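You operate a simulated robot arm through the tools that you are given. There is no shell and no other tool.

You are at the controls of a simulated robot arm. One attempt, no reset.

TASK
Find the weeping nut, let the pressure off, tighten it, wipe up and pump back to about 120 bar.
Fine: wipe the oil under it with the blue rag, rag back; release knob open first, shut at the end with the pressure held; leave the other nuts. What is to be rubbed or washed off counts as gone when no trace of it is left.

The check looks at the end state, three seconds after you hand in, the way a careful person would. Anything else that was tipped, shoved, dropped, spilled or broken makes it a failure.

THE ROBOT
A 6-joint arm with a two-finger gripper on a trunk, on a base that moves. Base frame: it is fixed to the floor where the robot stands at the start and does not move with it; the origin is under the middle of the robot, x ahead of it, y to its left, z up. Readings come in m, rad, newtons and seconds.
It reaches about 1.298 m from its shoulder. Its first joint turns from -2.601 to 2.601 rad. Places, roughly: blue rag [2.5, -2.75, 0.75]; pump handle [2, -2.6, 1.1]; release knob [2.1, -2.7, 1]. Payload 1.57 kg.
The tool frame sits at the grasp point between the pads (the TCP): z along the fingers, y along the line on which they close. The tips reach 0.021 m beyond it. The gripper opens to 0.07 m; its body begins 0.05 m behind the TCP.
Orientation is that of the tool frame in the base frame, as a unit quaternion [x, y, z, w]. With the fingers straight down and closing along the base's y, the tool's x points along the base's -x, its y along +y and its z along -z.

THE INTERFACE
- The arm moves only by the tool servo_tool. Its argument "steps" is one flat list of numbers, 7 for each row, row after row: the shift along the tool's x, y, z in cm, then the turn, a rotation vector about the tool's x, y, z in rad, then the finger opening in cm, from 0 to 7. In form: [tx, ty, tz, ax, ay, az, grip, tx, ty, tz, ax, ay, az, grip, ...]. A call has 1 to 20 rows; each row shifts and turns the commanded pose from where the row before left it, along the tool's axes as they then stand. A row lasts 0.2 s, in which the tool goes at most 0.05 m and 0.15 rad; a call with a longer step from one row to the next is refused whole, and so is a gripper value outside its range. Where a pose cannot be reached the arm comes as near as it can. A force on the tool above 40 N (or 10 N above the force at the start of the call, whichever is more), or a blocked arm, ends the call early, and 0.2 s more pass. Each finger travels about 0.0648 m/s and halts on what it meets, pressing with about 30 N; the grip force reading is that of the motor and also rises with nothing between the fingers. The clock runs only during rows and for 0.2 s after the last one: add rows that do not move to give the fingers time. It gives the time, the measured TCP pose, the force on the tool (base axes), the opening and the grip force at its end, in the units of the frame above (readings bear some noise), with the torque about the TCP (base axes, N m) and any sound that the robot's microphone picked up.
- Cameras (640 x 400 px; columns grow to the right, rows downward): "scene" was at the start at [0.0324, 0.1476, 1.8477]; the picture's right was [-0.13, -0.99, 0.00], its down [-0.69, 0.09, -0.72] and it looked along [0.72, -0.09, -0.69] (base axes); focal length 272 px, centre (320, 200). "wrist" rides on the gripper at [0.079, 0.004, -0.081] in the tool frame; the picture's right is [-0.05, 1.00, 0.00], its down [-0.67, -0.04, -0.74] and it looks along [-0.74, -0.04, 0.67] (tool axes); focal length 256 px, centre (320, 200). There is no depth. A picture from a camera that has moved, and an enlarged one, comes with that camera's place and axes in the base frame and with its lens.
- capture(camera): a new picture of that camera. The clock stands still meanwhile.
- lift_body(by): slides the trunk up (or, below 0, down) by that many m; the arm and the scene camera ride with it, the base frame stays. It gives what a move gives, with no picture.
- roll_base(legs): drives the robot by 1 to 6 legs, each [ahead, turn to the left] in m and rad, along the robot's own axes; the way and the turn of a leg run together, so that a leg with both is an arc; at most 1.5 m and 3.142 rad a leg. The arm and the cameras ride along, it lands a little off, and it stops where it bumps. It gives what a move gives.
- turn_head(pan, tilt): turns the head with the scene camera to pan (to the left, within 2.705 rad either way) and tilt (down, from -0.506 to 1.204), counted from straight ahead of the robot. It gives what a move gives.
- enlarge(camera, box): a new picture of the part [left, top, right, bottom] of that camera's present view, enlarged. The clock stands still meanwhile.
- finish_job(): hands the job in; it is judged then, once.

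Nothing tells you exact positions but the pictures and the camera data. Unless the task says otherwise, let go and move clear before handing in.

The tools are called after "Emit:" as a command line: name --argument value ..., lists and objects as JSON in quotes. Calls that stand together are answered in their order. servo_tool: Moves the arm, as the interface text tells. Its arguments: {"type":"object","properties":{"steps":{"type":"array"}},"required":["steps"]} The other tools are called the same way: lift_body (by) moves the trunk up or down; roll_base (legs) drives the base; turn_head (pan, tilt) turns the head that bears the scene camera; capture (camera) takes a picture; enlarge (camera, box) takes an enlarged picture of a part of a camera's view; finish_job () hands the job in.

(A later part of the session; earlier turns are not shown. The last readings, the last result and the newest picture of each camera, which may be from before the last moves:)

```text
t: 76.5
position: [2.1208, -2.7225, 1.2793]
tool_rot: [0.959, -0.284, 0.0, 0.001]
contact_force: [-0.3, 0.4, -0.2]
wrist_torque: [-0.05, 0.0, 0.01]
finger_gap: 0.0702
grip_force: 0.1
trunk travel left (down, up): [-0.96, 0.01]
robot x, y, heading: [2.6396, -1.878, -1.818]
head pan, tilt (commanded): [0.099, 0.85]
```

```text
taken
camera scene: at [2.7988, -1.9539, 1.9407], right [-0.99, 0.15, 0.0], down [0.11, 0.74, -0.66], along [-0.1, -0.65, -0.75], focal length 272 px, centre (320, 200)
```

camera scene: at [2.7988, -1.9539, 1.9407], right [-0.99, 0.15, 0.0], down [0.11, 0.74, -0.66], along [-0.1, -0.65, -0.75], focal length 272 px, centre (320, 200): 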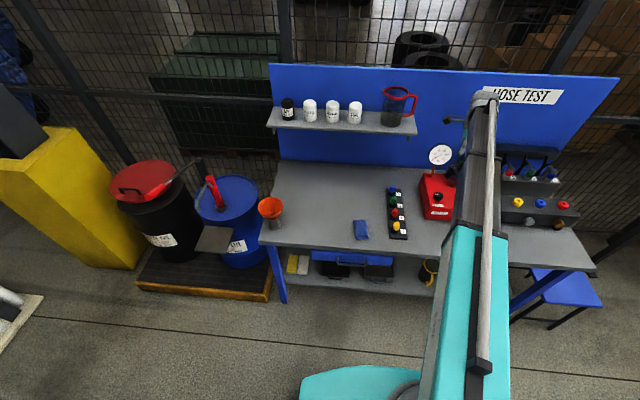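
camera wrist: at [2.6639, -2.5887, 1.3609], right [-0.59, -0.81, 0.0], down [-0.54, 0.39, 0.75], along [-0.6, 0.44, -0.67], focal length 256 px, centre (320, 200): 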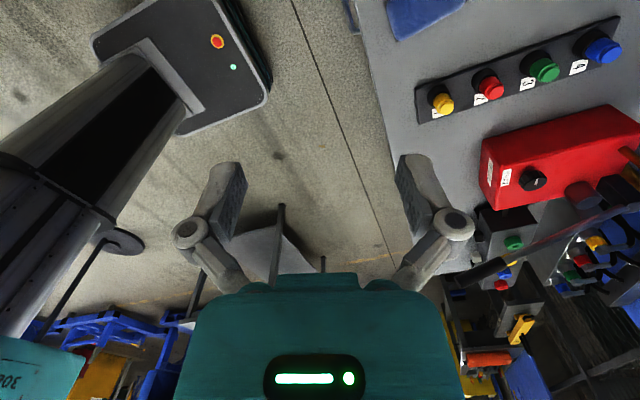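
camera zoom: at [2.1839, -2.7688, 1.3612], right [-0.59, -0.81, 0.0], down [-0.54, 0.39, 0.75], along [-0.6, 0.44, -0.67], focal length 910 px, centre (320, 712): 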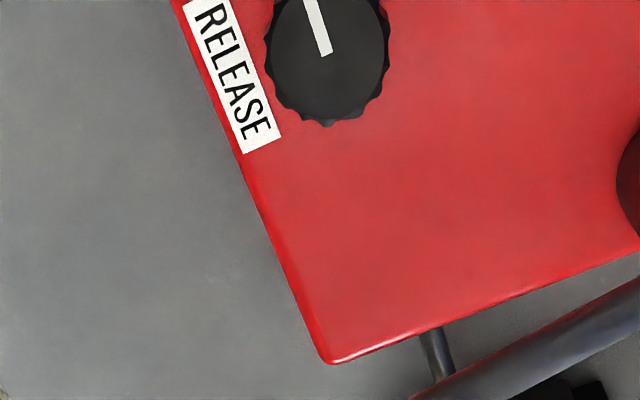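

Alignment agrees within 5 mm. I'll correct it and lower the trunk in stages, watching forces.

Emit:
servo_tool --steps '[-0.4, 0.3, 0, 0, 0, 0, 7, 0, 0, 0, 0, 0, 0, 7]'

Emit:
lift_body --by -0.2

Emit:
capture --camera "wrist"

Emit:
capture --camera "scene"

```text
t: 77.1
position: [2.1146, -2.7238, 1.2781]
tool_rot: [0.959, -0.284, 0.0, 0.0]
contact_force: [0.2, -1.0, 0.3]
wrist_torque: [-0.01, 0.03, 0.02]
finger_gap: 0.0698
grip_force: 0.1
trunk travel left (down, up): [-0.96, 0.01]
robot x, y, heading: [2.6402, -1.8769, -1.821]
head pan, tilt (commanded): [0.099, 0.85]
```

```text
t: 79.3
position: [2.1136, -2.7228, 1.0772]
tool_rot: [0.959, -0.285, 0.0, 0.001]
contact_force: [0.1, 0.2, -0.4]
wrist_torque: [-0.01, 0.03, 0.0]
finger_gap: 0.0699
grip_force: 0.3
trunk travel left (down, up): [-0.76, 0.21]
robot x, y, heading: [2.6361, -1.8735, -1.819]
head pan, tilt (commanded): [0.099, 0.85]
```

```text
taken
camera wrist: at [2.1776, -2.7701, 1.1608], right [-0.59, -0.81, 0.0], down [-0.54, 0.39, 0.74], along [-0.6, 0.44, -0.67], focal length 256 px, centre (320, 200)
```

wrist: 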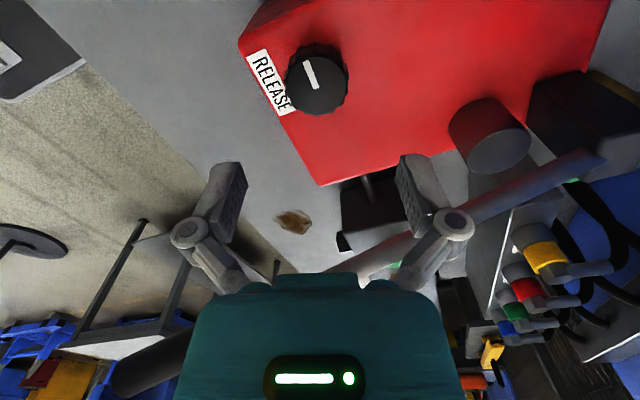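

```text
taken
camera scene: at [2.7982, -1.9543, 1.7407], right [-0.99, 0.15, 0.0], down [0.11, 0.74, -0.66], along [-0.1, -0.65, -0.75], focal length 272 px, centre (320, 200)
```

scene: 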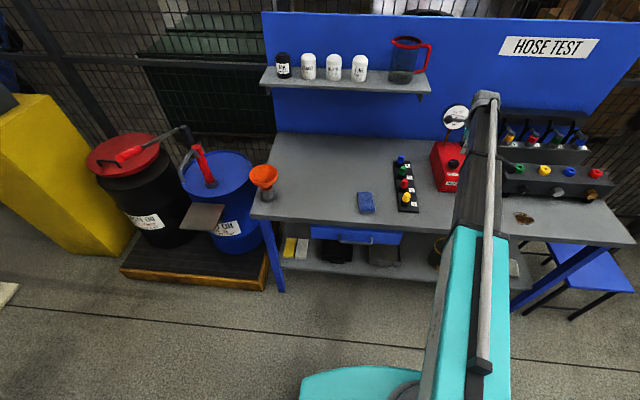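

Still centred on the knob with about 7 cm of clearance to the lever. Lowering the rest in two small steps.

Emit:
lift_body --by -0.06

Emit:
capture --camera "wrist"

Emit:
lift_body --by -0.033

Emit:
capture --camera "wrist"

```text
t: 80.3
position: [2.114, -2.7234, 1.0183]
tool_rot: [0.959, -0.284, 0.001, 0.0]
contact_force: [0.9, -0.3, 0.1]
wrist_torque: [0.02, -0.01, -0.03]
finger_gap: 0.0699
grip_force: 0.1
trunk travel left (down, up): [-0.7, 0.27]
robot x, y, heading: [2.636, -1.8765, -1.816]
head pan, tilt (commanded): [0.099, 0.85]
```

```text
taken
camera wrist: at [2.1776, -2.7701, 1.1008], right [-0.59, -0.81, 0.0], down [-0.54, 0.39, 0.74], along [-0.6, 0.44, -0.67], focal length 256 px, centre (320, 200)
```

wrist: 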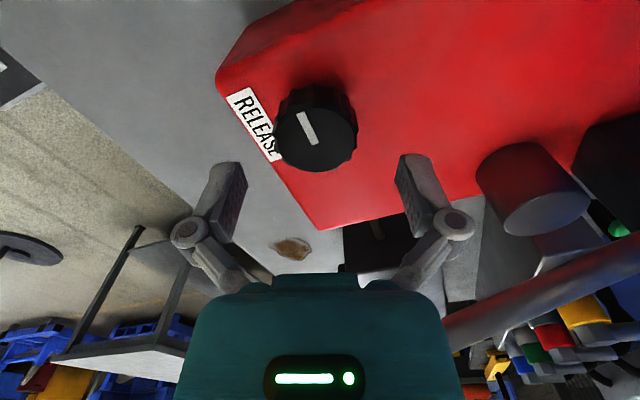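

```text
t: 81.1
position: [2.114, -2.7234, 0.9862]
tool_rot: [0.959, -0.285, 0.0, 0.0]
contact_force: [-0.3, -0.3, 0.4]
wrist_torque: [0.02, -0.03, -0.01]
finger_gap: 0.07
grip_force: 0.2
trunk travel left (down, up): [-0.667, 0.303]
robot x, y, heading: [2.6369, -1.8748, -1.821]
head pan, tilt (commanded): [0.099, 0.85]
```

```text
taken
camera wrist: at [2.1776, -2.7701, 1.0678], right [-0.59, -0.81, 0.0], down [-0.54, 0.39, 0.74], along [-0.6, 0.44, -0.67], focal length 256 px, centre (320, 200)
```

wrist: 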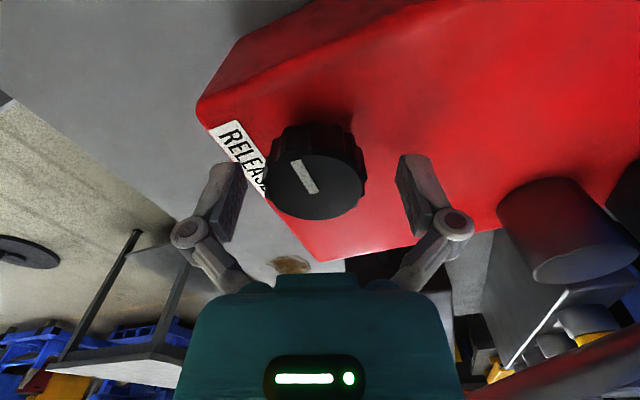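

The knob sits centred between the fingers. Lowering 5 mm more and closing on it.

Emit:
lift_body --by -0.005

Emit:
servo_tool --steps '[0, 0, 0, 0, 0, 0, 5, 0, 0, 0, 0, 0, 0, 4, 0, 0, 0, 0, 0, 0, 3.5, 0, 0, 0, 0, 0, 0, 3.5]'

Emit:
capture --camera "wrist"

```text
t: 81.6
position: [2.1136, -2.7233, 0.9806]
tool_rot: [0.958, -0.285, 0.0, 0.0]
contact_force: [0.7, -0.3, 1.0]
wrist_torque: [-0.02, 0.02, -0.02]
finger_gap: 0.0701
grip_force: 0.0
trunk travel left (down, up): [-0.662, 0.308]
robot x, y, heading: [2.6358, -1.8762, -1.819]
head pan, tilt (commanded): [0.099, 0.85]
```

```text
t: 82.6
position: [2.115, -2.7208, 0.9818]
tool_rot: [0.959, -0.284, 0.0, 0.0]
contact_force: [8.3, 11.9, -3.5]
wrist_torque: [0.21, -0.1, 0.11]
finger_gap: 0.0408
grip_force: 32.4
trunk travel left (down, up): [-0.662, 0.308]
robot x, y, heading: [2.6351, -1.8797, -1.825]
head pan, tilt (commanded): [0.099, 0.85]
```

```text
taken
camera wrist: at [2.1786, -2.7687, 1.0636], right [-0.59, -0.81, 0.0], down [-0.54, 0.39, 0.75], along [-0.6, 0.44, -0.67], focal length 256 px, centre (320, 200)
```

wrist: 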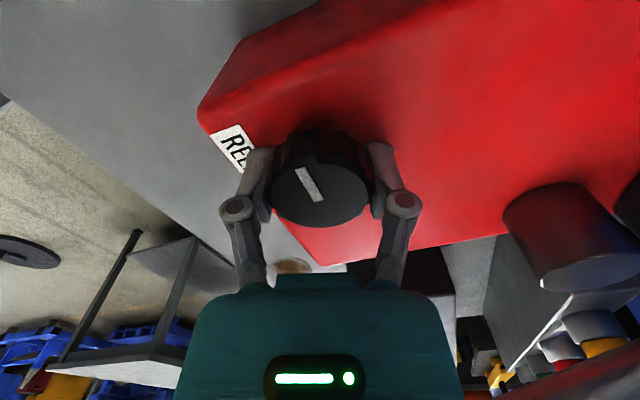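

Gripped (gap 41 mm). I'll ease the small side force and turn the knob counter-clockwise (seen from above) to open it.

Emit:
servo_tool --steps '[0, -0.25, 0, 0, 0, 0, 3, 0, 0, 0, 0, 0, -0.1, 3, 0, 0, 0, 0, 0, -0.1, 3, 0, 0, 0, 0, 0, -0.1, 3, 0, 0, 0, 0, 0, -0.1, 3]'

Emit:
capture --camera "wrist"

Emit:
enlarge --camera "scene" --box '[420, 90, 490, 200]'

```text
t: 83.8
position: [2.1147, -2.7233, 0.9813]
tool_rot: [0.996, -0.087, -0.001, 0.001]
contact_force: [-8.6, -16.0, 11.8]
wrist_torque: [-0.1, 0.06, -0.03]
finger_gap: 0.0409
grip_force: 31.9
trunk travel left (down, up): [-0.662, 0.308]
robot x, y, heading: [2.6386, -1.878, -1.818]
head pan, tilt (commanded): [0.099, 0.85]
```

```text
taken
camera wrist: at [2.1918, -2.7411, 1.0626], right [-0.23, -0.97, 0.0], down [-0.65, 0.15, 0.75], along [-0.73, 0.17, -0.67], focal length 256 px, centre (320, 200)
```

wrist: 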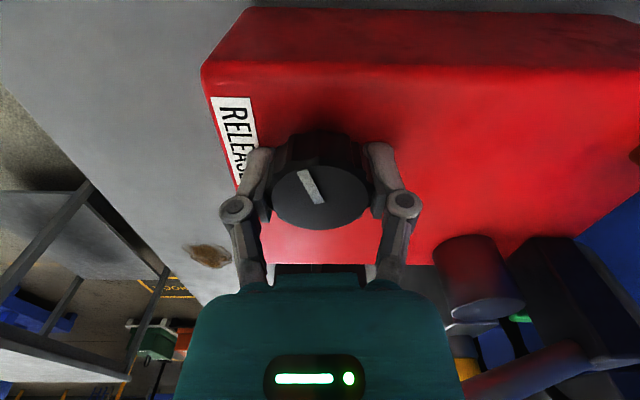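

```text
3.64 times, centred on (455, 145) of scene
camera zoom: at [2.7981, -1.9547, 1.6427], right [-0.99, 0.15, 0.0], down [0.11, 0.74, -0.66], along [-0.1, -0.65, -0.75], focal length 991 px, centre (-171, 400)
```

zoom: 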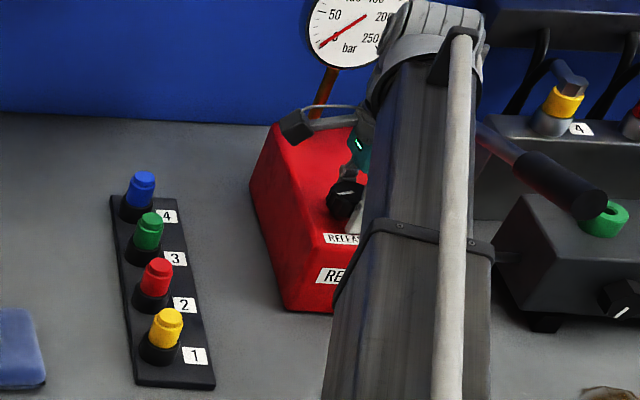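

The knob turns with the gripper. I'll continue opening and watch the gauge.

Emit:
servo_tool --steps '[0, 0.12, 0, 0, 0, 0, 3, 0, 0, 0, 0, 0, -0.1, 3, 0, 0, 0, 0, 0, -0.1, 3, 0, 0, 0, 0, 0, -0.1, 3, 0, 0, 0, 0, 0, -0.1, 3]'

Emit:
enlarge --camera "scene" --box '[440, 80, 490, 115]'

Emit:
capture --camera "wrist"

```text
t: 85.0
position: [2.1155, -2.7245, 0.9791]
tool_rot: [0.994, 0.113, -0.001, 0.002]
contact_force: [-5.4, -26.9, 13.2]
wrist_torque: [-0.14, -0.31, -0.07]
finger_gap: 0.0405
grip_force: 32.3
trunk travel left (down, up): [-0.662, 0.308]
robot x, y, heading: [2.6332, -1.8814, -1.817]
head pan, tilt (commanded): [0.099, 0.85]
```

```text
11.43 times, centred on (465, 98) of scene
camera zoom: at [2.7985, -1.9563, 1.6426], right [-0.99, 0.15, 0.0], down [0.11, 0.74, -0.66], along [-0.1, -0.65, -0.75], focal length 3114 px, centre (-1337, 1371)
```

zoom: 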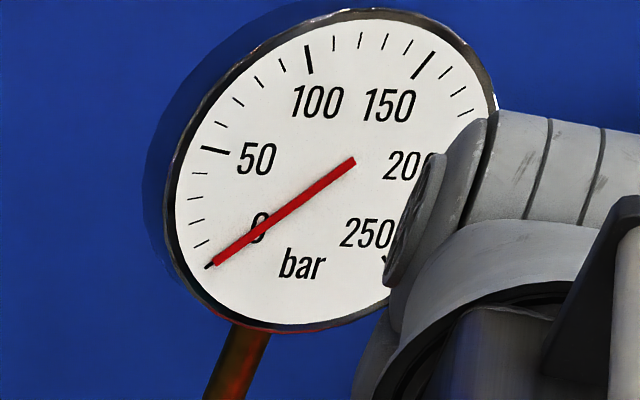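

```text
taken
camera wrist: at [2.1931, -2.7108, 1.0618], right [0.17, -0.99, 0.0], down [-0.66, -0.11, 0.75], along [-0.73, -0.13, -0.67], focal length 256 px, centre (320, 200)
```

wrist: 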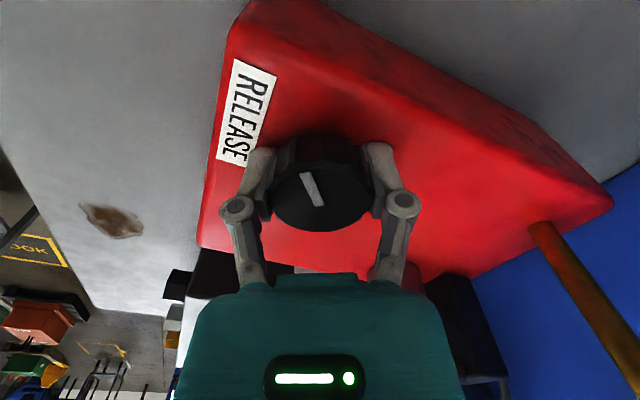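

The needle has dropped to exactly 0, so the valve is open. I'll give it a bit more turn for certainty while easing the side force, then release.

Emit:
servo_tool --steps '[0, 0.2, 0, 0, 0, 0, 3, 0, 0, 0, 0, 0, -0.1, 3, 0, 0, 0, 0, 0, -0.1, 3, 0, 0, 0, 0, 0, 0, 3]'

Emit:
capture --camera "wrist"

```text
t: 86.0
position: [2.1147, -2.7262, 0.9791]
tool_rot: [0.978, 0.21, 0.0, 0.0]
contact_force: [-4.1, -19.2, 5.2]
wrist_torque: [-0.25, 0.5, -0.02]
finger_gap: 0.0403
grip_force: 31.3
trunk travel left (down, up): [-0.662, 0.308]
robot x, y, heading: [2.638, -1.8773, -1.815]
head pan, tilt (commanded): [0.099, 0.85]
```

```text
taken
camera wrist: at [2.1892, -2.6965, 1.0617], right [0.36, -0.93, 0.0], down [-0.62, -0.24, 0.75], along [-0.69, -0.27, -0.67], focal length 256 px, centre (320, 200)
```

wrist: 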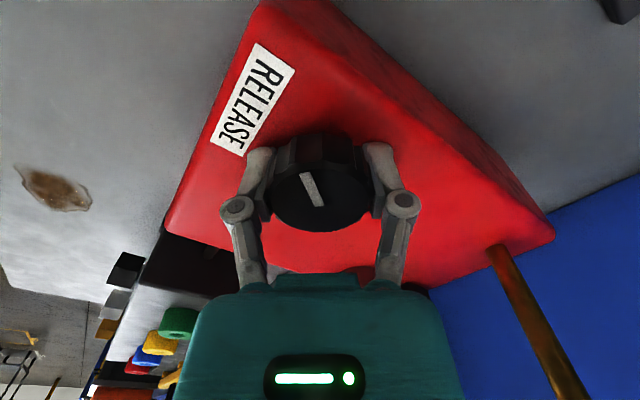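

The knob is open by about 1 rad. Letting go and lifting clear.

Emit:
servo_tool --steps '[0, 0, 0, 0, 0, 0, 5, 0, 0, 0, 0, 0, 0, 7, 0, 0, 0, 0, 0, 0, 7, 0, 0, 0, 0, 0, 0, 7]'

Emit:
lift_body --by 0.1

Emit:
lift_body --by 0.15

Emit:
capture --camera "wrist"

Emit:
capture --camera "scene"

```text
t: 87.0
position: [2.1156, -2.7233, 0.9808]
tool_rot: [0.978, 0.21, 0.0, 0.0]
contact_force: [0.1, -0.5, 0.2]
wrist_torque: [-0.04, 0.01, -0.01]
finger_gap: 0.07
grip_force: 0.0
trunk travel left (down, up): [-0.662, 0.308]
robot x, y, heading: [2.6352, -1.8782, -1.82]
head pan, tilt (commanded): [0.099, 0.85]
```

```text
t: 88.4
position: [2.1163, -2.7235, 1.0802]
tool_rot: [0.978, 0.21, 0.0, 0.001]
contact_force: [0.1, 0.0, 0.2]
wrist_torque: [-0.04, -0.03, -0.04]
finger_gap: 0.0701
grip_force: 0.1
trunk travel left (down, up): [-0.762, 0.208]
robot x, y, heading: [2.6345, -1.8767, -1.817]
head pan, tilt (commanded): [0.099, 0.85]
```

```text
t: 90.1
position: [2.1157, -2.7228, 1.2302]
tool_rot: [0.978, 0.211, 0.0, -0.001]
contact_force: [-0.6, 0.1, 0.0]
wrist_torque: [-0.01, 0.03, 0.03]
finger_gap: 0.0699
grip_force: 0.1
trunk travel left (down, up): [-0.912, 0.058]
robot x, y, heading: [2.6317, -1.8729, -1.821]
head pan, tilt (commanded): [0.099, 0.85]
```

```text
taken
camera wrist: at [2.1891, -2.6954, 1.3127], right [0.36, -0.93, 0.0], down [-0.62, -0.24, 0.74], along [-0.69, -0.27, -0.67], focal length 256 px, centre (320, 200)
```

wrist: 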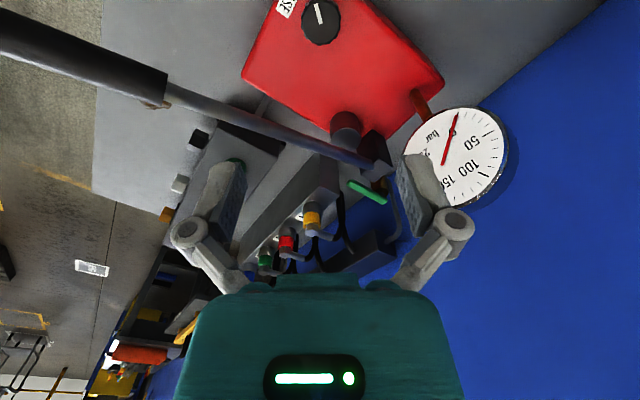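

```text
taken
camera scene: at [2.7981, -1.9546, 1.8927], right [-0.99, 0.15, 0.0], down [0.11, 0.74, -0.66], along [-0.1, -0.65, -0.75], focal length 272 px, centre (320, 200)
```

scene: 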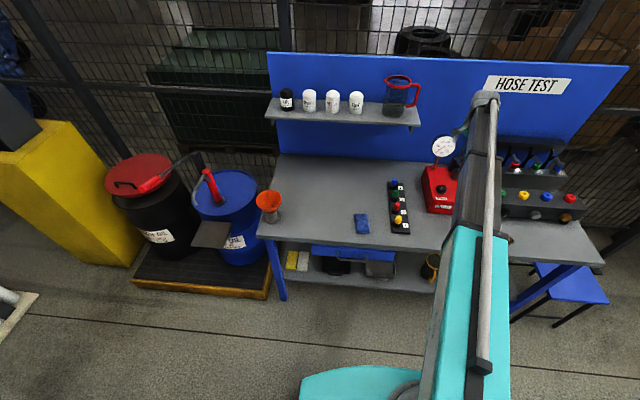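

Pressure is fully off. Next the dark nut: I'll back the tool off over free space and test pitching the gripper to horizontal with the camera on top.

Emit:
servo_tool --steps '[2.7, -3.49, 0, 0, 0, 0, 7, 2.7, -3.49, 0, 0, 0, 0, 7, 2.7, -3.49, 0, 0, 0, 0, 7, 2.7, -3.49, 0, 0, 0, 0, 7, 2.7, -3.49, 0, 0, 0, 0, 7, 2.7, -3.49, 0, 0, 0, 0, 7, 2.7, -3.49, 0, 0, 0, 0, 7, 2.7, -3.49, 0, 0, 0, 0, 7, 0, 0, 0, 0, 0, 0, 7]'

Emit:
servo_tool --steps '[0, 0, 0, 0, 0, 0.149, 7, 0, 0, 0, 0, 0, 0.149, 7, 0, 0, 0, 0, 0, 0.149, 7, 0, 0, 0, 0, 0, 0.149, 7, 0, 0, 0, 0, 0, 0.149, 7, 0, 0, 0, 0, 0, 0.149, 7, 0, 0, 0, 0, 0, 0.149, 7, 0, 0, 0, 0, 0, 0.149, 7, 0, 0, 0, 0, 0, 0.149, 7, 0, 0, 0, 0, 0, 0.149, 7, 0, 0, 0, 0, 0, 0.149, 7, 0, 0, 0, 0, 0, 0.149, 7, 0, 0, 0, 0, 0, 0.149, 7, 0, 0, 0, 0, 0, 0.149, 7, 0, 0, 0, 0, 0, 0.149, 7]'

Emit:
capture --camera "scene"

```text
t: 92.1
position: [2.1967, -2.3818, 1.2297]
tool_rot: [0.978, 0.211, 0.0, 0.0]
contact_force: [0.7, -1.0, -1.1]
wrist_torque: [0.01, -0.02, -0.01]
finger_gap: 0.0698
grip_force: 0.1
trunk travel left (down, up): [-0.912, 0.058]
robot x, y, heading: [2.6334, -1.8785, -1.823]
head pan, tilt (commanded): [0.099, 0.85]
```

```text
t: 95.3
position: [2.1977, -2.38, 1.2295]
tool_rot: [-0.616, 0.788, 0.0, 0.0]
contact_force: [0.0, -0.5, -0.2]
wrist_torque: [-0.01, -0.02, -0.01]
finger_gap: 0.07
grip_force: 0.1
trunk travel left (down, up): [-0.912, 0.058]
robot x, y, heading: [2.6336, -1.8777, -1.821]
head pan, tilt (commanded): [0.099, 0.85]
```

```text
taken
camera scene: at [2.7982, -1.9542, 1.8927], right [-0.99, 0.15, 0.0], down [0.11, 0.74, -0.66], along [-0.1, -0.65, -0.75], focal length 272 px, centre (320, 200)
```

scene: 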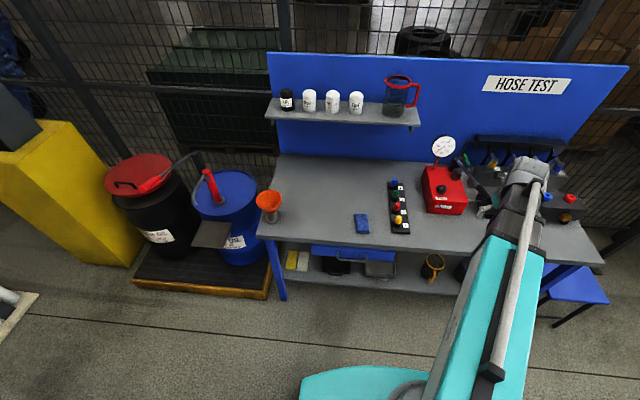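

The wrist yaw is right (camera on the bench side). Now pitching up in an arc around the wrist, in free air over the bench edge, to learn the wrist length.

Emit:
servo_tool --steps '[2.8, 0, 0, 0, 0.15, 0, 7, 2.8, 0, 0, 0, 0.15, 0, 7, 2.8, 0, 0, 0, 0.15, 0, 7, 2.8, 0, 0, 0, 0.15, 0, 7, 0, 0, 0, 0, 0, 0, 7]'

Emit:
capture --camera "scene"

Emit:
capture --camera "wrist"

```text
t: 96.5
position: [2.1715, -2.4829, 1.2631]
tool_rot: [-0.588, 0.752, -0.183, -0.234]
contact_force: [0.2, 0.8, -0.3]
wrist_torque: [0.02, -0.03, -0.02]
finger_gap: 0.0697
grip_force: 0.0
out of reach, approached as far as the arm can: row 2
trunk travel left (down, up): [-0.912, 0.058]
robot x, y, heading: [2.6367, -1.876, -1.815]
head pan, tilt (commanded): [0.099, 0.85]
```

```text
taken
camera scene: at [2.7982, -1.9542, 1.8927], right [-0.99, 0.15, 0.0], down [0.11, 0.74, -0.66], along [-0.1, -0.65, -0.75], focal length 272 px, centre (320, 200)
```

scene: 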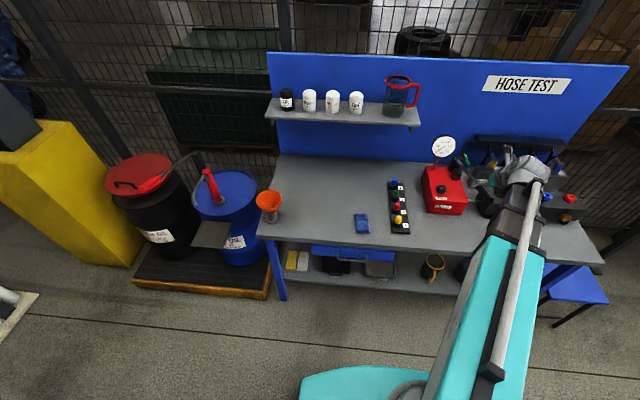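

```text
taken
camera wrist: at [2.162, -2.5014, 1.3762], right [-0.96, 0.28, -0.03], down [0.27, 0.93, 0.24], along [0.1, 0.22, -0.97], focal length 256 px, centre (320, 200)
```

wrist: 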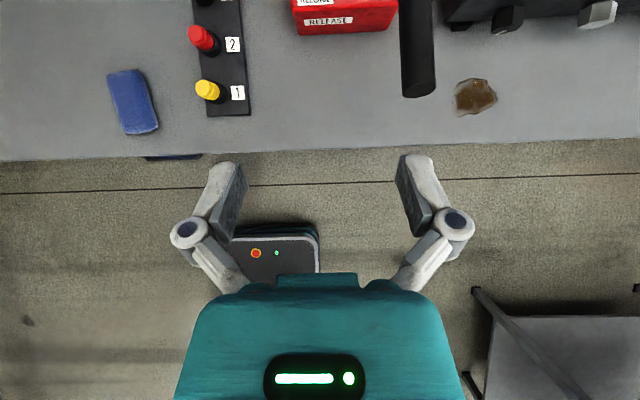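

Pitching works with a wrist length of about 0.19 m, so I can bring the gripper level, pointing at the bench. Finishing the pitch in free air, then moving in front of the dark nut.

Emit:
servo_tool --steps '[2.85, 0, 0, 0, 0.15, 0, 7, 2.85, 0, 0, 0, 0.15, 0, 7, 2.85, 0, 0, 0, 0.15, 0, 7, 2.85, 0, 0, 0, 0.15, 0, 7, 2.85, 0, 0, 0, 0.15, 0, 7, 2.85, 0, 0, 0, 0.15, 0, 7, 1.3, 0, 0, 0, 0.066, 0, 7, 0, 0, 0, 0, 0, 0, 7]'

Emit:
capture --camera "wrist"

Emit:
capture --camera "scene"

```text
t: 98.3
position: [2.1504, -2.5758, 1.4152]
tool_rot: [-0.437, 0.558, -0.435, -0.555]
contact_force: [-0.6, 0.4, -0.6]
wrist_torque: [0.0, -0.04, -0.01]
finger_gap: 0.0704
grip_force: 0.1
out of reach, approached as far as the arm can: row 1
trunk travel left (down, up): [-0.912, 0.058]
robot x, y, heading: [2.6358, -1.8774, -1.823]
head pan, tilt (commanded): [0.099, 0.85]
```

```text
taken
camera wrist: at [2.1652, -2.4971, 1.4965], right [-0.97, 0.24, -0.05], down [0.21, 0.72, -0.66], along [-0.12, -0.65, -0.75], focal length 256 px, centre (320, 200)
```

wrist: 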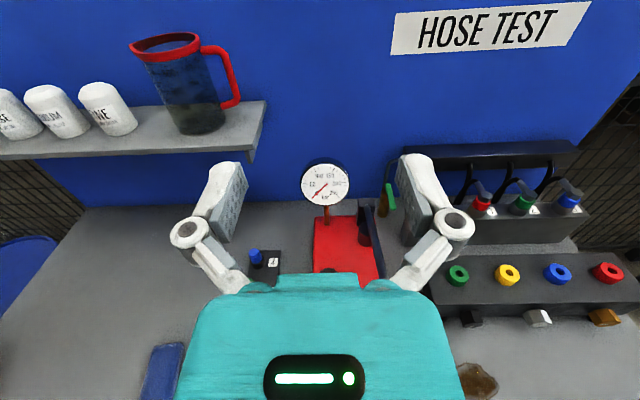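

```text
taken
camera scene: at [2.7982, -1.9543, 1.8927], right [-0.99, 0.15, 0.0], down [0.11, 0.74, -0.66], along [-0.1, -0.65, -0.75], focal length 272 px, centre (320, 200)
```

scene: 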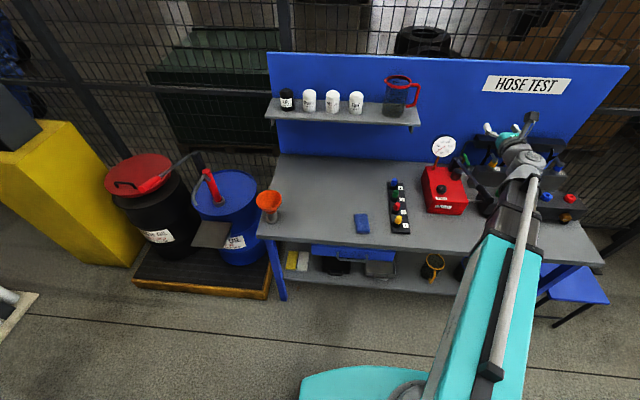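

The gripper is level and upright. I'll slide right to the nut's line and back out past the bench edge, then lower the trunk partway and look.

Emit:
servo_tool --steps '[0, 4.17, -2.43, 0, 0, 0, 7, 0, 4.17, -2.43, 0, 0, 0, 7, 0, 4.17, -2.43, 0, 0, 0, 7, 0, 4.17, -2.43, 0, 0, 0, 7, 0, 4.17, -2.43, 0, 0, 0, 7, 0, 4.17, -2.43, 0, 0, 0, 7, 0, 4.17, -2.43, 0, 0, 0, 7, 0, 0, 0, 0, 0, 0, 7]'

Emit:
lift_body --by -0.3

Emit:
capture --camera "wrist"

Emit:
capture --camera "scene"

```text
t: 100.1
position: [1.9072, -2.3413, 1.4167]
tool_rot: [-0.438, 0.558, -0.435, -0.555]
contact_force: [-0.2, 0.3, 0.4]
wrist_torque: [-0.01, -0.01, -0.01]
finger_gap: 0.07
grip_force: 0.0
trunk travel left (down, up): [-0.912, 0.058]
robot x, y, heading: [2.6355, -1.8749, -1.819]
head pan, tilt (commanded): [0.099, 0.85]
```

```text
t: 103.1
position: [1.9073, -2.342, 1.1159]
tool_rot: [-0.437, 0.558, -0.435, -0.555]
contact_force: [0.1, -0.5, -0.9]
wrist_torque: [-0.02, -0.01, -0.01]
finger_gap: 0.0699
grip_force: 0.0
trunk travel left (down, up): [-0.612, 0.358]
robot x, y, heading: [2.6333, -1.8749, -1.82]
head pan, tilt (commanded): [0.099, 0.85]
```

```text
taken
camera wrist: at [1.9215, -2.2617, 1.1967], right [-0.97, 0.24, -0.05], down [0.21, 0.72, -0.66], along [-0.12, -0.65, -0.75], focal length 256 px, centre (320, 200)
```

wrist: 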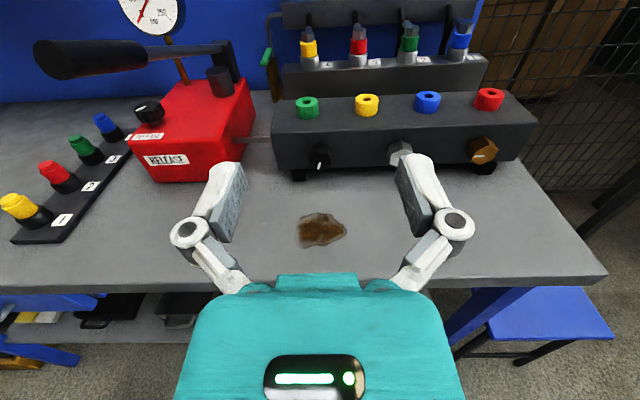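

```text
taken
camera scene: at [2.7982, -1.9541, 1.5927], right [-0.99, 0.15, 0.0], down [0.11, 0.74, -0.66], along [-0.1, -0.65, -0.75], focal length 272 px, centre (320, 200)
```

scene: 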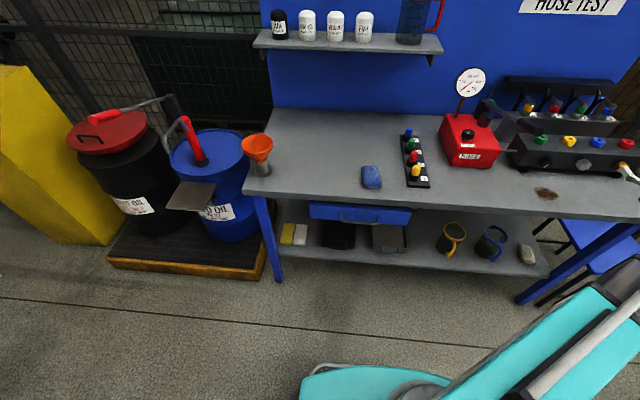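

A good front view of the block. Zooming on the three hex nuts and the oil.

Emit:
enlarge --camera "wrist" --box '[270, 120, 370, 260]'

Emit:
enlarge --camera "wrist" --box '[290, 130, 350, 180]'

Emit:
enlarge --camera "wrist" --box '[380, 120, 510, 190]'

```text
2.86 times, centred on (320, 190) of wrist
camera zoom: at [1.9215, -2.2617, 1.1967], right [-0.97, 0.24, -0.05], down [0.21, 0.72, -0.66], along [-0.12, -0.65, -0.75], focal length 731 px, centre (320, 229)
```

zoom: 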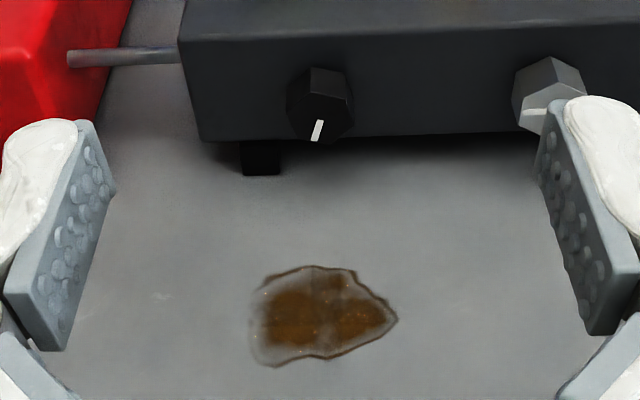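

```text
8.00 times, centred on (320, 155) of wrist
camera zoom: at [1.9215, -2.2617, 1.1967], right [-0.97, 0.24, -0.05], down [0.21, 0.72, -0.66], along [-0.12, -0.65, -0.75], focal length 2048 px, centre (320, 560)
```

zoom: 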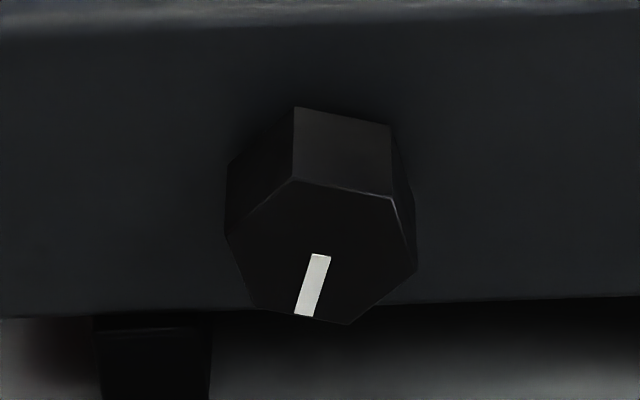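

```text
4.92 times, centred on (445, 155) of wrist
camera zoom: at [1.9215, -2.2617, 1.1967], right [-0.97, 0.24, -0.05], down [0.21, 0.72, -0.66], along [-0.12, -0.65, -0.75], focal length 1260 px, centre (-295, 422)
```

zoom: 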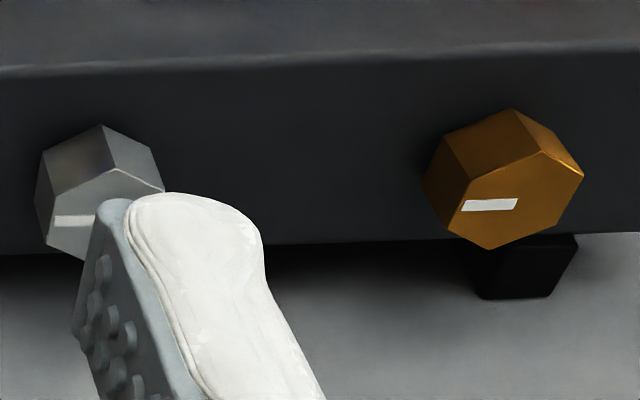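

The dark nut's mark points almost straight down (about 15° left of down), while steel and brass point level to the left, so it needs about 75° clockwise. I'll lower the trunk further to triangulate its exact height.

Emit:
lift_body --by -0.15

Emit:
capture --camera "wrist"

Emit:
enlarge --camera "wrist" --box '[280, 30, 360, 130]'

Emit:
capture --camera "scene"

```text
t: 104.9
position: [1.9069, -2.3401, 0.9673]
tool_rot: [-0.437, 0.558, -0.435, -0.555]
contact_force: [-0.7, -1.0, 0.4]
wrist_torque: [0.01, 0.03, -0.01]
finger_gap: 0.0698
grip_force: 0.0
trunk travel left (down, up): [-0.462, 0.508]
robot x, y, heading: [2.6382, -1.8775, -1.824]
head pan, tilt (commanded): [0.099, 0.85]
```

```text
taken
camera wrist: at [1.9215, -2.2617, 1.0467], right [-0.97, 0.24, -0.05], down [0.21, 0.72, -0.66], along [-0.12, -0.65, -0.75], focal length 256 px, centre (320, 200)
```

wrist: 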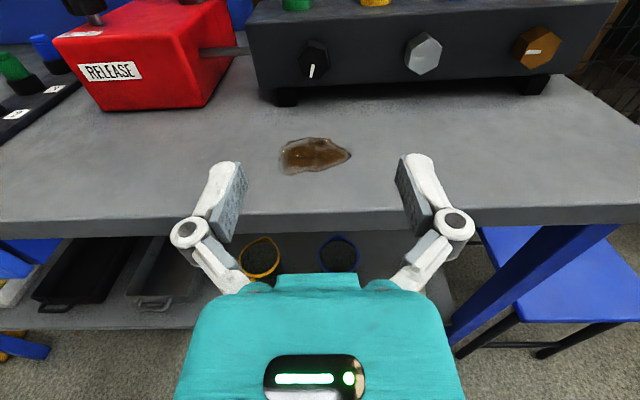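

```text
4.00 times, centred on (320, 80) of wrist
camera zoom: at [1.9215, -2.2617, 1.0467], right [-0.97, 0.24, -0.05], down [0.21, 0.72, -0.66], along [-0.12, -0.65, -0.75], focal length 1024 px, centre (320, 680)
```

zoom: 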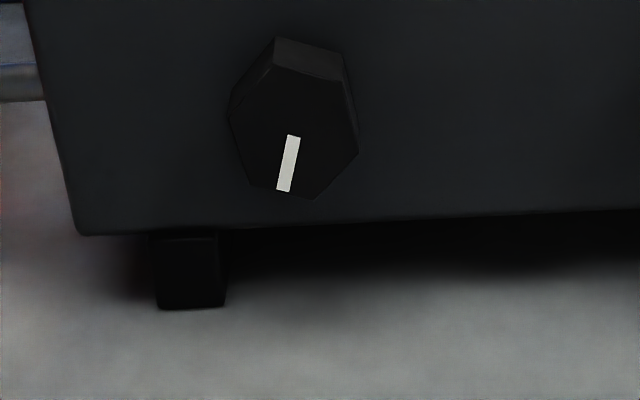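

```text
taken
camera scene: at [2.7982, -1.9541, 1.4427], right [-0.99, 0.15, 0.0], down [0.11, 0.74, -0.66], along [-0.1, -0.65, -0.75], focal length 272 px, centre (320, 200)
```

scene: 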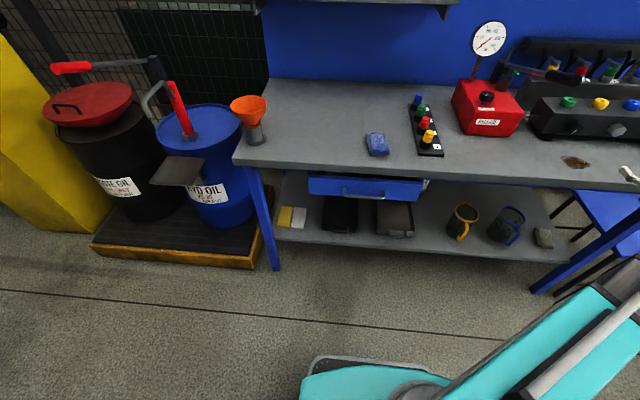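

The nut's front face centre is at (1.857, -2.580, 0.929) and the bench top at 0.86. I'll look at my own wrist to judge how much room it has over the bench edge.

Emit:
turn_head --pan -0.7 --tilt 0.6

Emit:
capture --camera "scene"

```text
t: 106.0
position: [1.907, -2.3411, 0.9665]
tool_rot: [-0.437, 0.558, -0.435, -0.555]
contact_force: [0.1, 0.7, 0.0]
wrist_torque: [0.02, 0.01, 0.02]
finger_gap: 0.0699
grip_force: 0.0
trunk travel left (down, up): [-0.462, 0.508]
robot x, y, heading: [2.6393, -1.8753, -1.823]
head pan, tilt (commanded): [-0.7, 0.6]
```

```text
taken
camera scene: at [2.7381, -1.9283, 1.4636], right [-0.58, 0.81, 0.0], down [0.46, 0.33, -0.82], along [-0.67, -0.48, -0.57], focal length 272 px, centre (320, 200)
```

scene: 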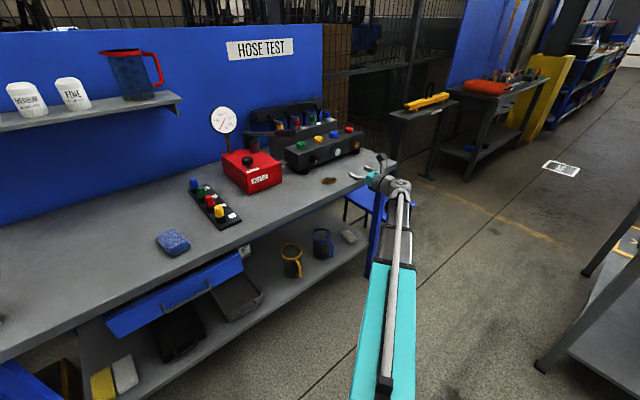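

Emit:
enlarge --camera "scene" --box '[340, 140, 430, 230]'

```text
4.44 times, centred on (385, 185) of scene
camera zoom: at [2.7381, -1.9283, 1.4636], right [-0.58, 0.81, 0.0], down [0.46, 0.33, -0.82], along [-0.67, -0.48, -0.57], focal length 1211 px, centre (31, 267)
```

zoom: 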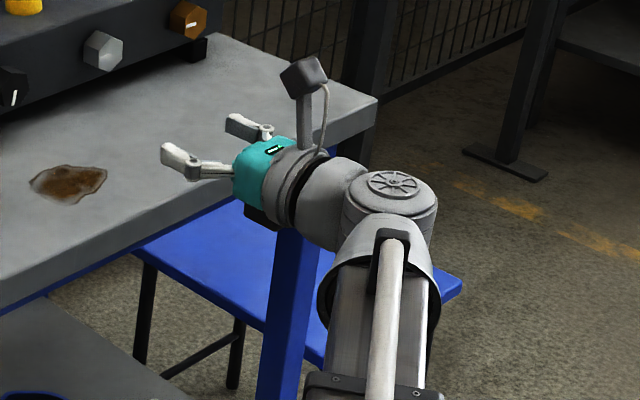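

The wrist parts have about 35 mm radius, so a level approach clears the bench. Lowering to the nut's height, rolling 15° counter-clockwise to match its flats, centring and approaching to 7 cm.

Emit:
lift_body --by -0.038

Emit:
servo_tool --steps '[0, -0.72, 0, 0, 0, 0, 7, 0, 0, 4, 0, 0, 0, 7, 0, 0, 4, 0, 0, 0, 7, 0, 0, 4, 0, 0, 0, 7, 0, 0, 4, 0, 0, 0, 7, 0, 0, 0, 0, 0, -0.13, 7, 0, 0, 0, 0, 0, -0.13, 7, 0, 0, 0, 0, 0, 0, 7]'

Emit:
capture --camera "wrist"

Emit:
capture --camera "scene"

```text
t: 106.8
position: [1.9079, -2.3401, 0.927]
tool_rot: [-0.437, 0.558, -0.435, -0.555]
contact_force: [0.1, 0.3, 0.5]
wrist_torque: [0.01, -0.02, -0.01]
finger_gap: 0.0702
grip_force: 0.0
trunk travel left (down, up): [-0.424, 0.546]
robot x, y, heading: [2.6347, -1.8763, -1.818]
head pan, tilt (commanded): [-0.7, 0.6]
```

```text
t: 108.6
position: [1.8749, -2.4984, 0.9277]
tool_rot: [0.505, -0.496, 0.358, 0.608]
contact_force: [0.1, 0.1, 0.4]
wrist_torque: [0.02, 0.02, 0.0]
finger_gap: 0.0699
grip_force: 0.0
trunk travel left (down, up): [-0.424, 0.546]
robot x, y, heading: [2.6361, -1.8753, -1.824]
head pan, tilt (commanded): [-0.7, 0.6]
```

```text
taken
camera wrist: at [1.91, -2.4239, 1.0071], right [-0.95, 0.23, 0.21], down [0.04, 0.76, -0.65], along [-0.31, -0.61, -0.73], focal length 256 px, centre (320, 200)
```

wrist: 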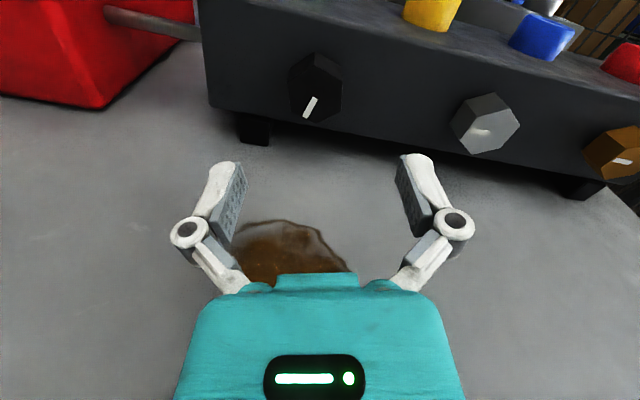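

```text
taken
camera scene: at [2.738, -1.9284, 1.4256], right [-0.58, 0.81, 0.0], down [0.46, 0.33, -0.83], along [-0.67, -0.48, -0.56], focal length 272 px, centre (320, 200)
```

scene: 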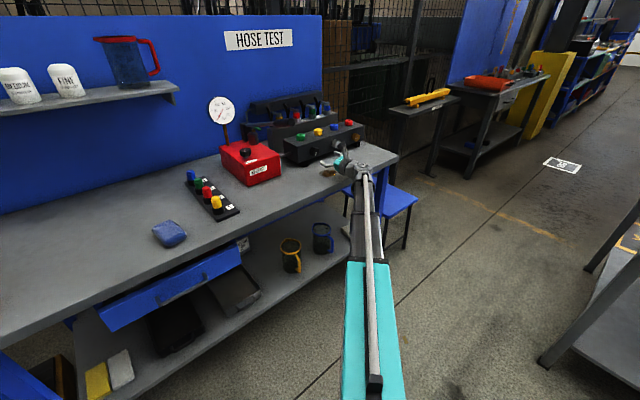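

The nut lines up close to the tool axis. Zooming to verify the centring and the flats' angle.

Emit:
enlarge --camera "wrist" --box '[270, 40, 370, 140]'

```text
4.00 times, centred on (320, 90) of wrist
camera zoom: at [1.91, -2.4239, 1.0071], right [-0.95, 0.23, 0.21], down [0.04, 0.76, -0.65], along [-0.31, -0.61, -0.73], focal length 1024 px, centre (320, 640)
```

zoom: 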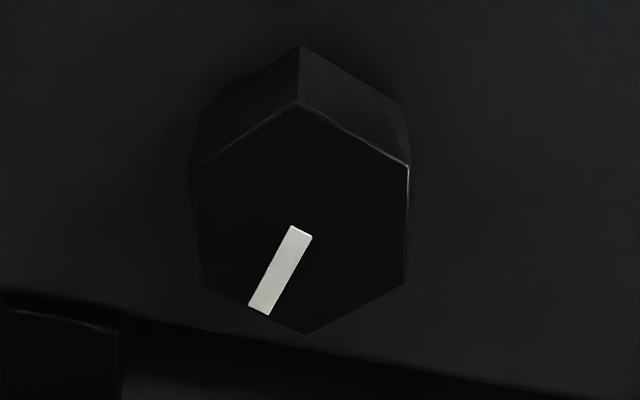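

The nut is 3 mm to the left of the tool axis, and its flats are parallel to the pads; it is 34 mm across flats and 25 mm deep. Correcting and advancing 8 cm so the pads straddle it.

Emit:
servo_tool --steps '[0, -0.3, 0, 0, 0, 0, 7, 0, 0, 2, 0, 0, 0, 7, 0, 0, 2, 0, 0, 0, 7, 0, 0, 2, 0, 0, 0, 7, 0, 0, 2, 0, 0, 0, 7, 0, 0, 0, 0, 0, 0, 7]'

Emit:
capture --camera "wrist"

```text
t: 110.0
position: [1.8584, -2.5773, 0.9269]
tool_rot: [0.506, -0.498, 0.359, 0.606]
contact_force: [-0.2, -0.6, -1.1]
wrist_torque: [0.0, 0.01, 0.0]
finger_gap: 0.0698
grip_force: 0.0
trunk travel left (down, up): [-0.424, 0.546]
robot x, y, heading: [2.6346, -1.8771, -1.82]
head pan, tilt (commanded): [-0.7, 0.6]
```

```text
taken
camera wrist: at [1.8928, -2.5027, 1.0068], right [-0.95, 0.23, 0.21], down [0.05, 0.76, -0.65], along [-0.31, -0.61, -0.73], focal length 256 px, centre (320, 200)
```

wrist: 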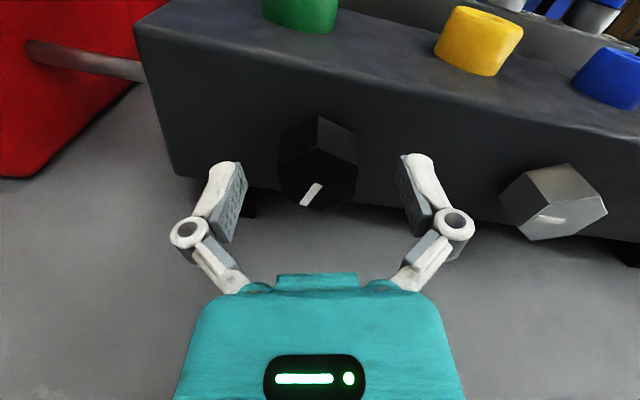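

The nut sits between the fingers. Closing on its flats.

Emit:
servo_tool --steps '[0, 0, 0, 0, 0, 0, 5, 0, 0, 0, 0, 0, 0, 4, 0, 0, 0, 0, 0, 0, 3, 0, 0, 0, 0, 0, 0, 2.5, 0, 0, 0, 0, 0, 0, 2.5]'

Emit:
capture --camera "wrist"

```text
t: 111.2
position: [1.8601, -2.577, 0.9273]
tool_rot: [0.506, -0.497, 0.359, 0.606]
contact_force: [7.0, 2.0, -4.3]
wrist_torque: [-0.07, -0.01, 0.23]
finger_gap: 0.0375
grip_force: 31.5
trunk travel left (down, up): [-0.424, 0.546]
robot x, y, heading: [2.6359, -1.88, -1.821]
head pan, tilt (commanded): [-0.7, 0.6]
```

```text
taken
camera wrist: at [1.8934, -2.5025, 1.0068], right [-0.95, 0.23, 0.21], down [0.05, 0.76, -0.65], along [-0.31, -0.61, -0.73], focal length 256 px, centre (320, 200)
```

wrist: 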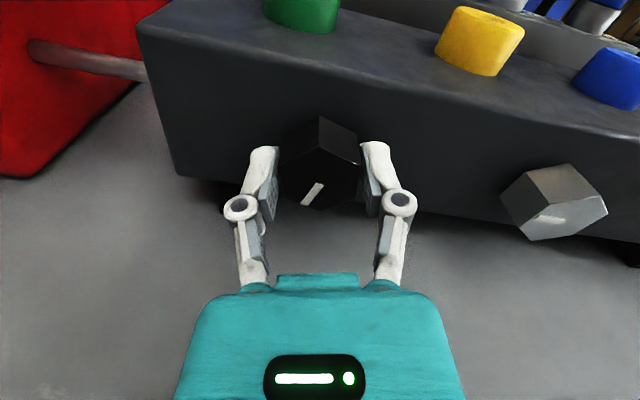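

Gripped at 37.5 mm with little side force. Turning clockwise, 0.4 rad first.

Emit:
servo_tool --steps '[0, 0, 0, 0, 0, 0.1, 2.5, 0, 0, 0, 0, 0, 0.1, 2.5, 0, 0, 0, 0, 0, 0.1, 2.5, 0, 0, 0, 0, 0, 0.1, 2.5, 0, 0, 0, 0, 0, 0, 2.5]'

Emit:
capture --camera "wrist"

```text
t: 112.4
position: [1.8592, -2.5765, 0.9279]
tool_rot: [-0.396, 0.589, -0.471, -0.524]
contact_force: [-3.9, -2.1, 2.2]
wrist_torque: [-0.44, 0.13, -0.09]
finger_gap: 0.0376
grip_force: 32.0
trunk travel left (down, up): [-0.424, 0.546]
robot x, y, heading: [2.6364, -1.8798, -1.823]
head pan, tilt (commanded): [-0.7, 0.6]
```

```text
taken
camera wrist: at [1.8624, -2.4949, 1.007], right [-0.95, 0.24, -0.19], down [0.31, 0.7, -0.65], along [-0.02, -0.68, -0.74], focal length 256 px, centre (320, 200)
```

wrist: 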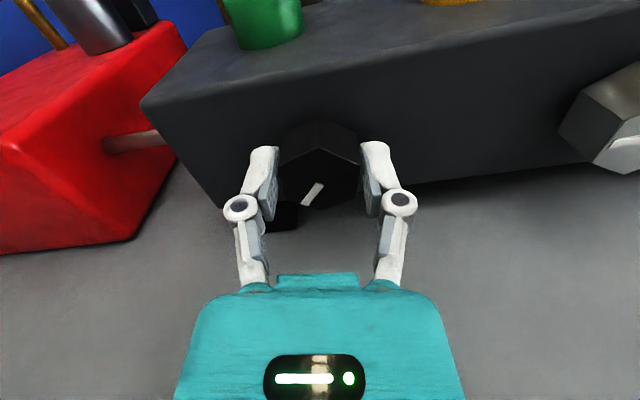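

The nut follows. Continuing clockwise.

Emit:
servo_tool --steps '[0, 0, 0, 0, 0, 0.1, 2.5, 0, 0, 0, 0, 0, 0.1, 2.5, 0, 0, 0, 0, 0, 0.1, 2.5, 0, 0, 0, 0, 0, 0.1, 2.5, 0, 0, 0, 0, 0, 0, 2.5]'

Emit:
servo_tool --steps '[0, 0, 0, 0, 0, 0.1, 2.5, 0, 0, 0, 0, 0, 0.1, 2.5, 0, 0, 0, 0, 0, 0, 2.5]'

Emit:
capture --camera "wrist"

```text
t: 113.6
position: [1.8589, -2.576, 0.9263]
tool_rot: [-0.272, 0.656, -0.567, -0.418]
contact_force: [-9.7, -2.0, 3.8]
wrist_torque: [-0.19, 0.01, -0.08]
finger_gap: 0.0376
grip_force: 32.0
trunk travel left (down, up): [-0.424, 0.546]
robot x, y, heading: [2.6359, -1.8762, -1.822]
head pan, tilt (commanded): [-0.7, 0.6]
```

```text
t: 114.4
position: [1.8566, -2.5766, 0.9278]
tool_rot: [-0.205, 0.679, -0.606, -0.36]
contact_force: [-14.7, -7.0, 8.7]
wrist_torque: [-0.29, 0.07, -0.13]
finger_gap: 0.0377
grip_force: 32.4
trunk travel left (down, up): [-0.424, 0.546]
robot x, y, heading: [2.6367, -1.8794, -1.816]
head pan, tilt (commanded): [-0.7, 0.6]
```

```text
taken
camera wrist: at [1.8217, -2.4846, 0.9844], right [-0.68, 0.17, -0.71], down [0.64, 0.61, -0.46], along [0.36, -0.77, -0.53], focal length 256 px, centre (320, 200)
```

wrist: 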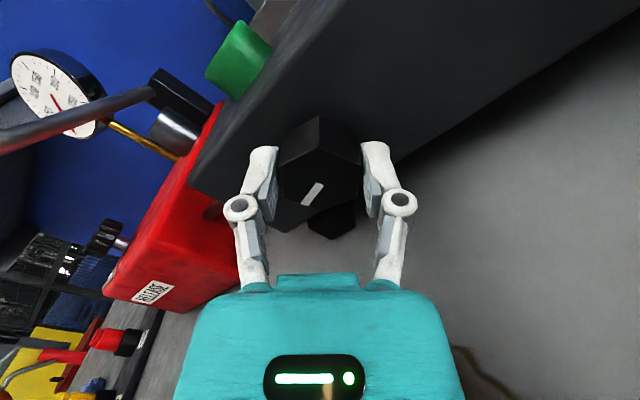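

About 1.0 rad done without resistance yet; the mark must come level to the left at about 1.3 rad. Continuing in small steps and watching the torque.

Emit:
servo_tool --steps '[0.2, 0, 0, 0, 0, 0.1, 2.5, 0, 0, 0, 0, 0, 0.1, 2.5, 0, 0, 0, 0, 0, 0, 2.5]'

Emit:
servo_tool --steps '[0, 0, 0, 0, 0, 0.1, 2.5, 0, 0, 0, 0, 0, 0, 2.5]'

Emit:
capture --camera "wrist"

Emit:
enlarge --camera "scene" --box '[290, 110, 390, 190]'

```text
t: 115.2
position: [1.8573, -2.577, 0.9261]
tool_rot: [-0.137, 0.696, -0.639, -0.297]
contact_force: [-4.7, 0.7, -2.5]
wrist_torque: [-0.19, 0.07, -0.13]
finger_gap: 0.0376
grip_force: 32.1
trunk travel left (down, up): [-0.424, 0.546]
robot x, y, heading: [2.6334, -1.8778, -1.817]
head pan, tilt (commanded): [-0.7, 0.6]
```

```text
t: 115.8
position: [1.8579, -2.5768, 0.9267]
tool_rot: [-0.103, 0.702, -0.652, -0.266]
contact_force: [-1.5, 0.6, -4.2]
wrist_torque: [0.38, 0.4, 0.2]
finger_gap: 0.0375
grip_force: 31.9
trunk travel left (down, up): [-0.424, 0.546]
robot x, y, heading: [2.6347, -1.875, -1.821]
head pan, tilt (commanded): [-0.7, 0.6]
```

```text
taken
camera wrist: at [1.8077, -2.4811, 0.9651], right [-0.44, 0.12, -0.89], down [0.75, 0.58, -0.3], along [0.48, -0.8, -0.35], focal length 256 px, centre (320, 200)
```

wrist: 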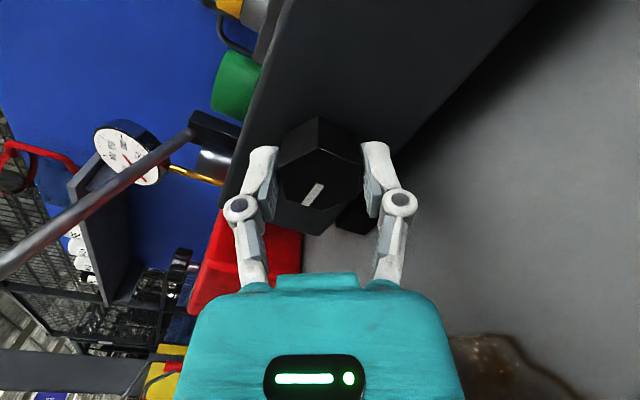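

```text
5.00 times, centred on (340, 150) of scene
camera zoom: at [2.7374, -1.9287, 1.4256], right [-0.58, 0.81, 0.0], down [0.46, 0.33, -0.82], along [-0.67, -0.48, -0.57], focal length 1363 px, centre (220, 450)
```

zoom: 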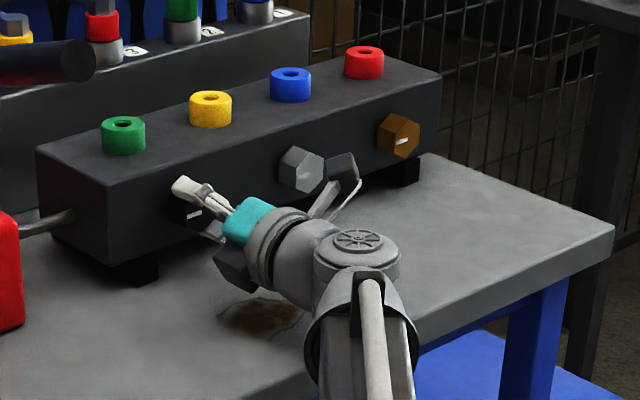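

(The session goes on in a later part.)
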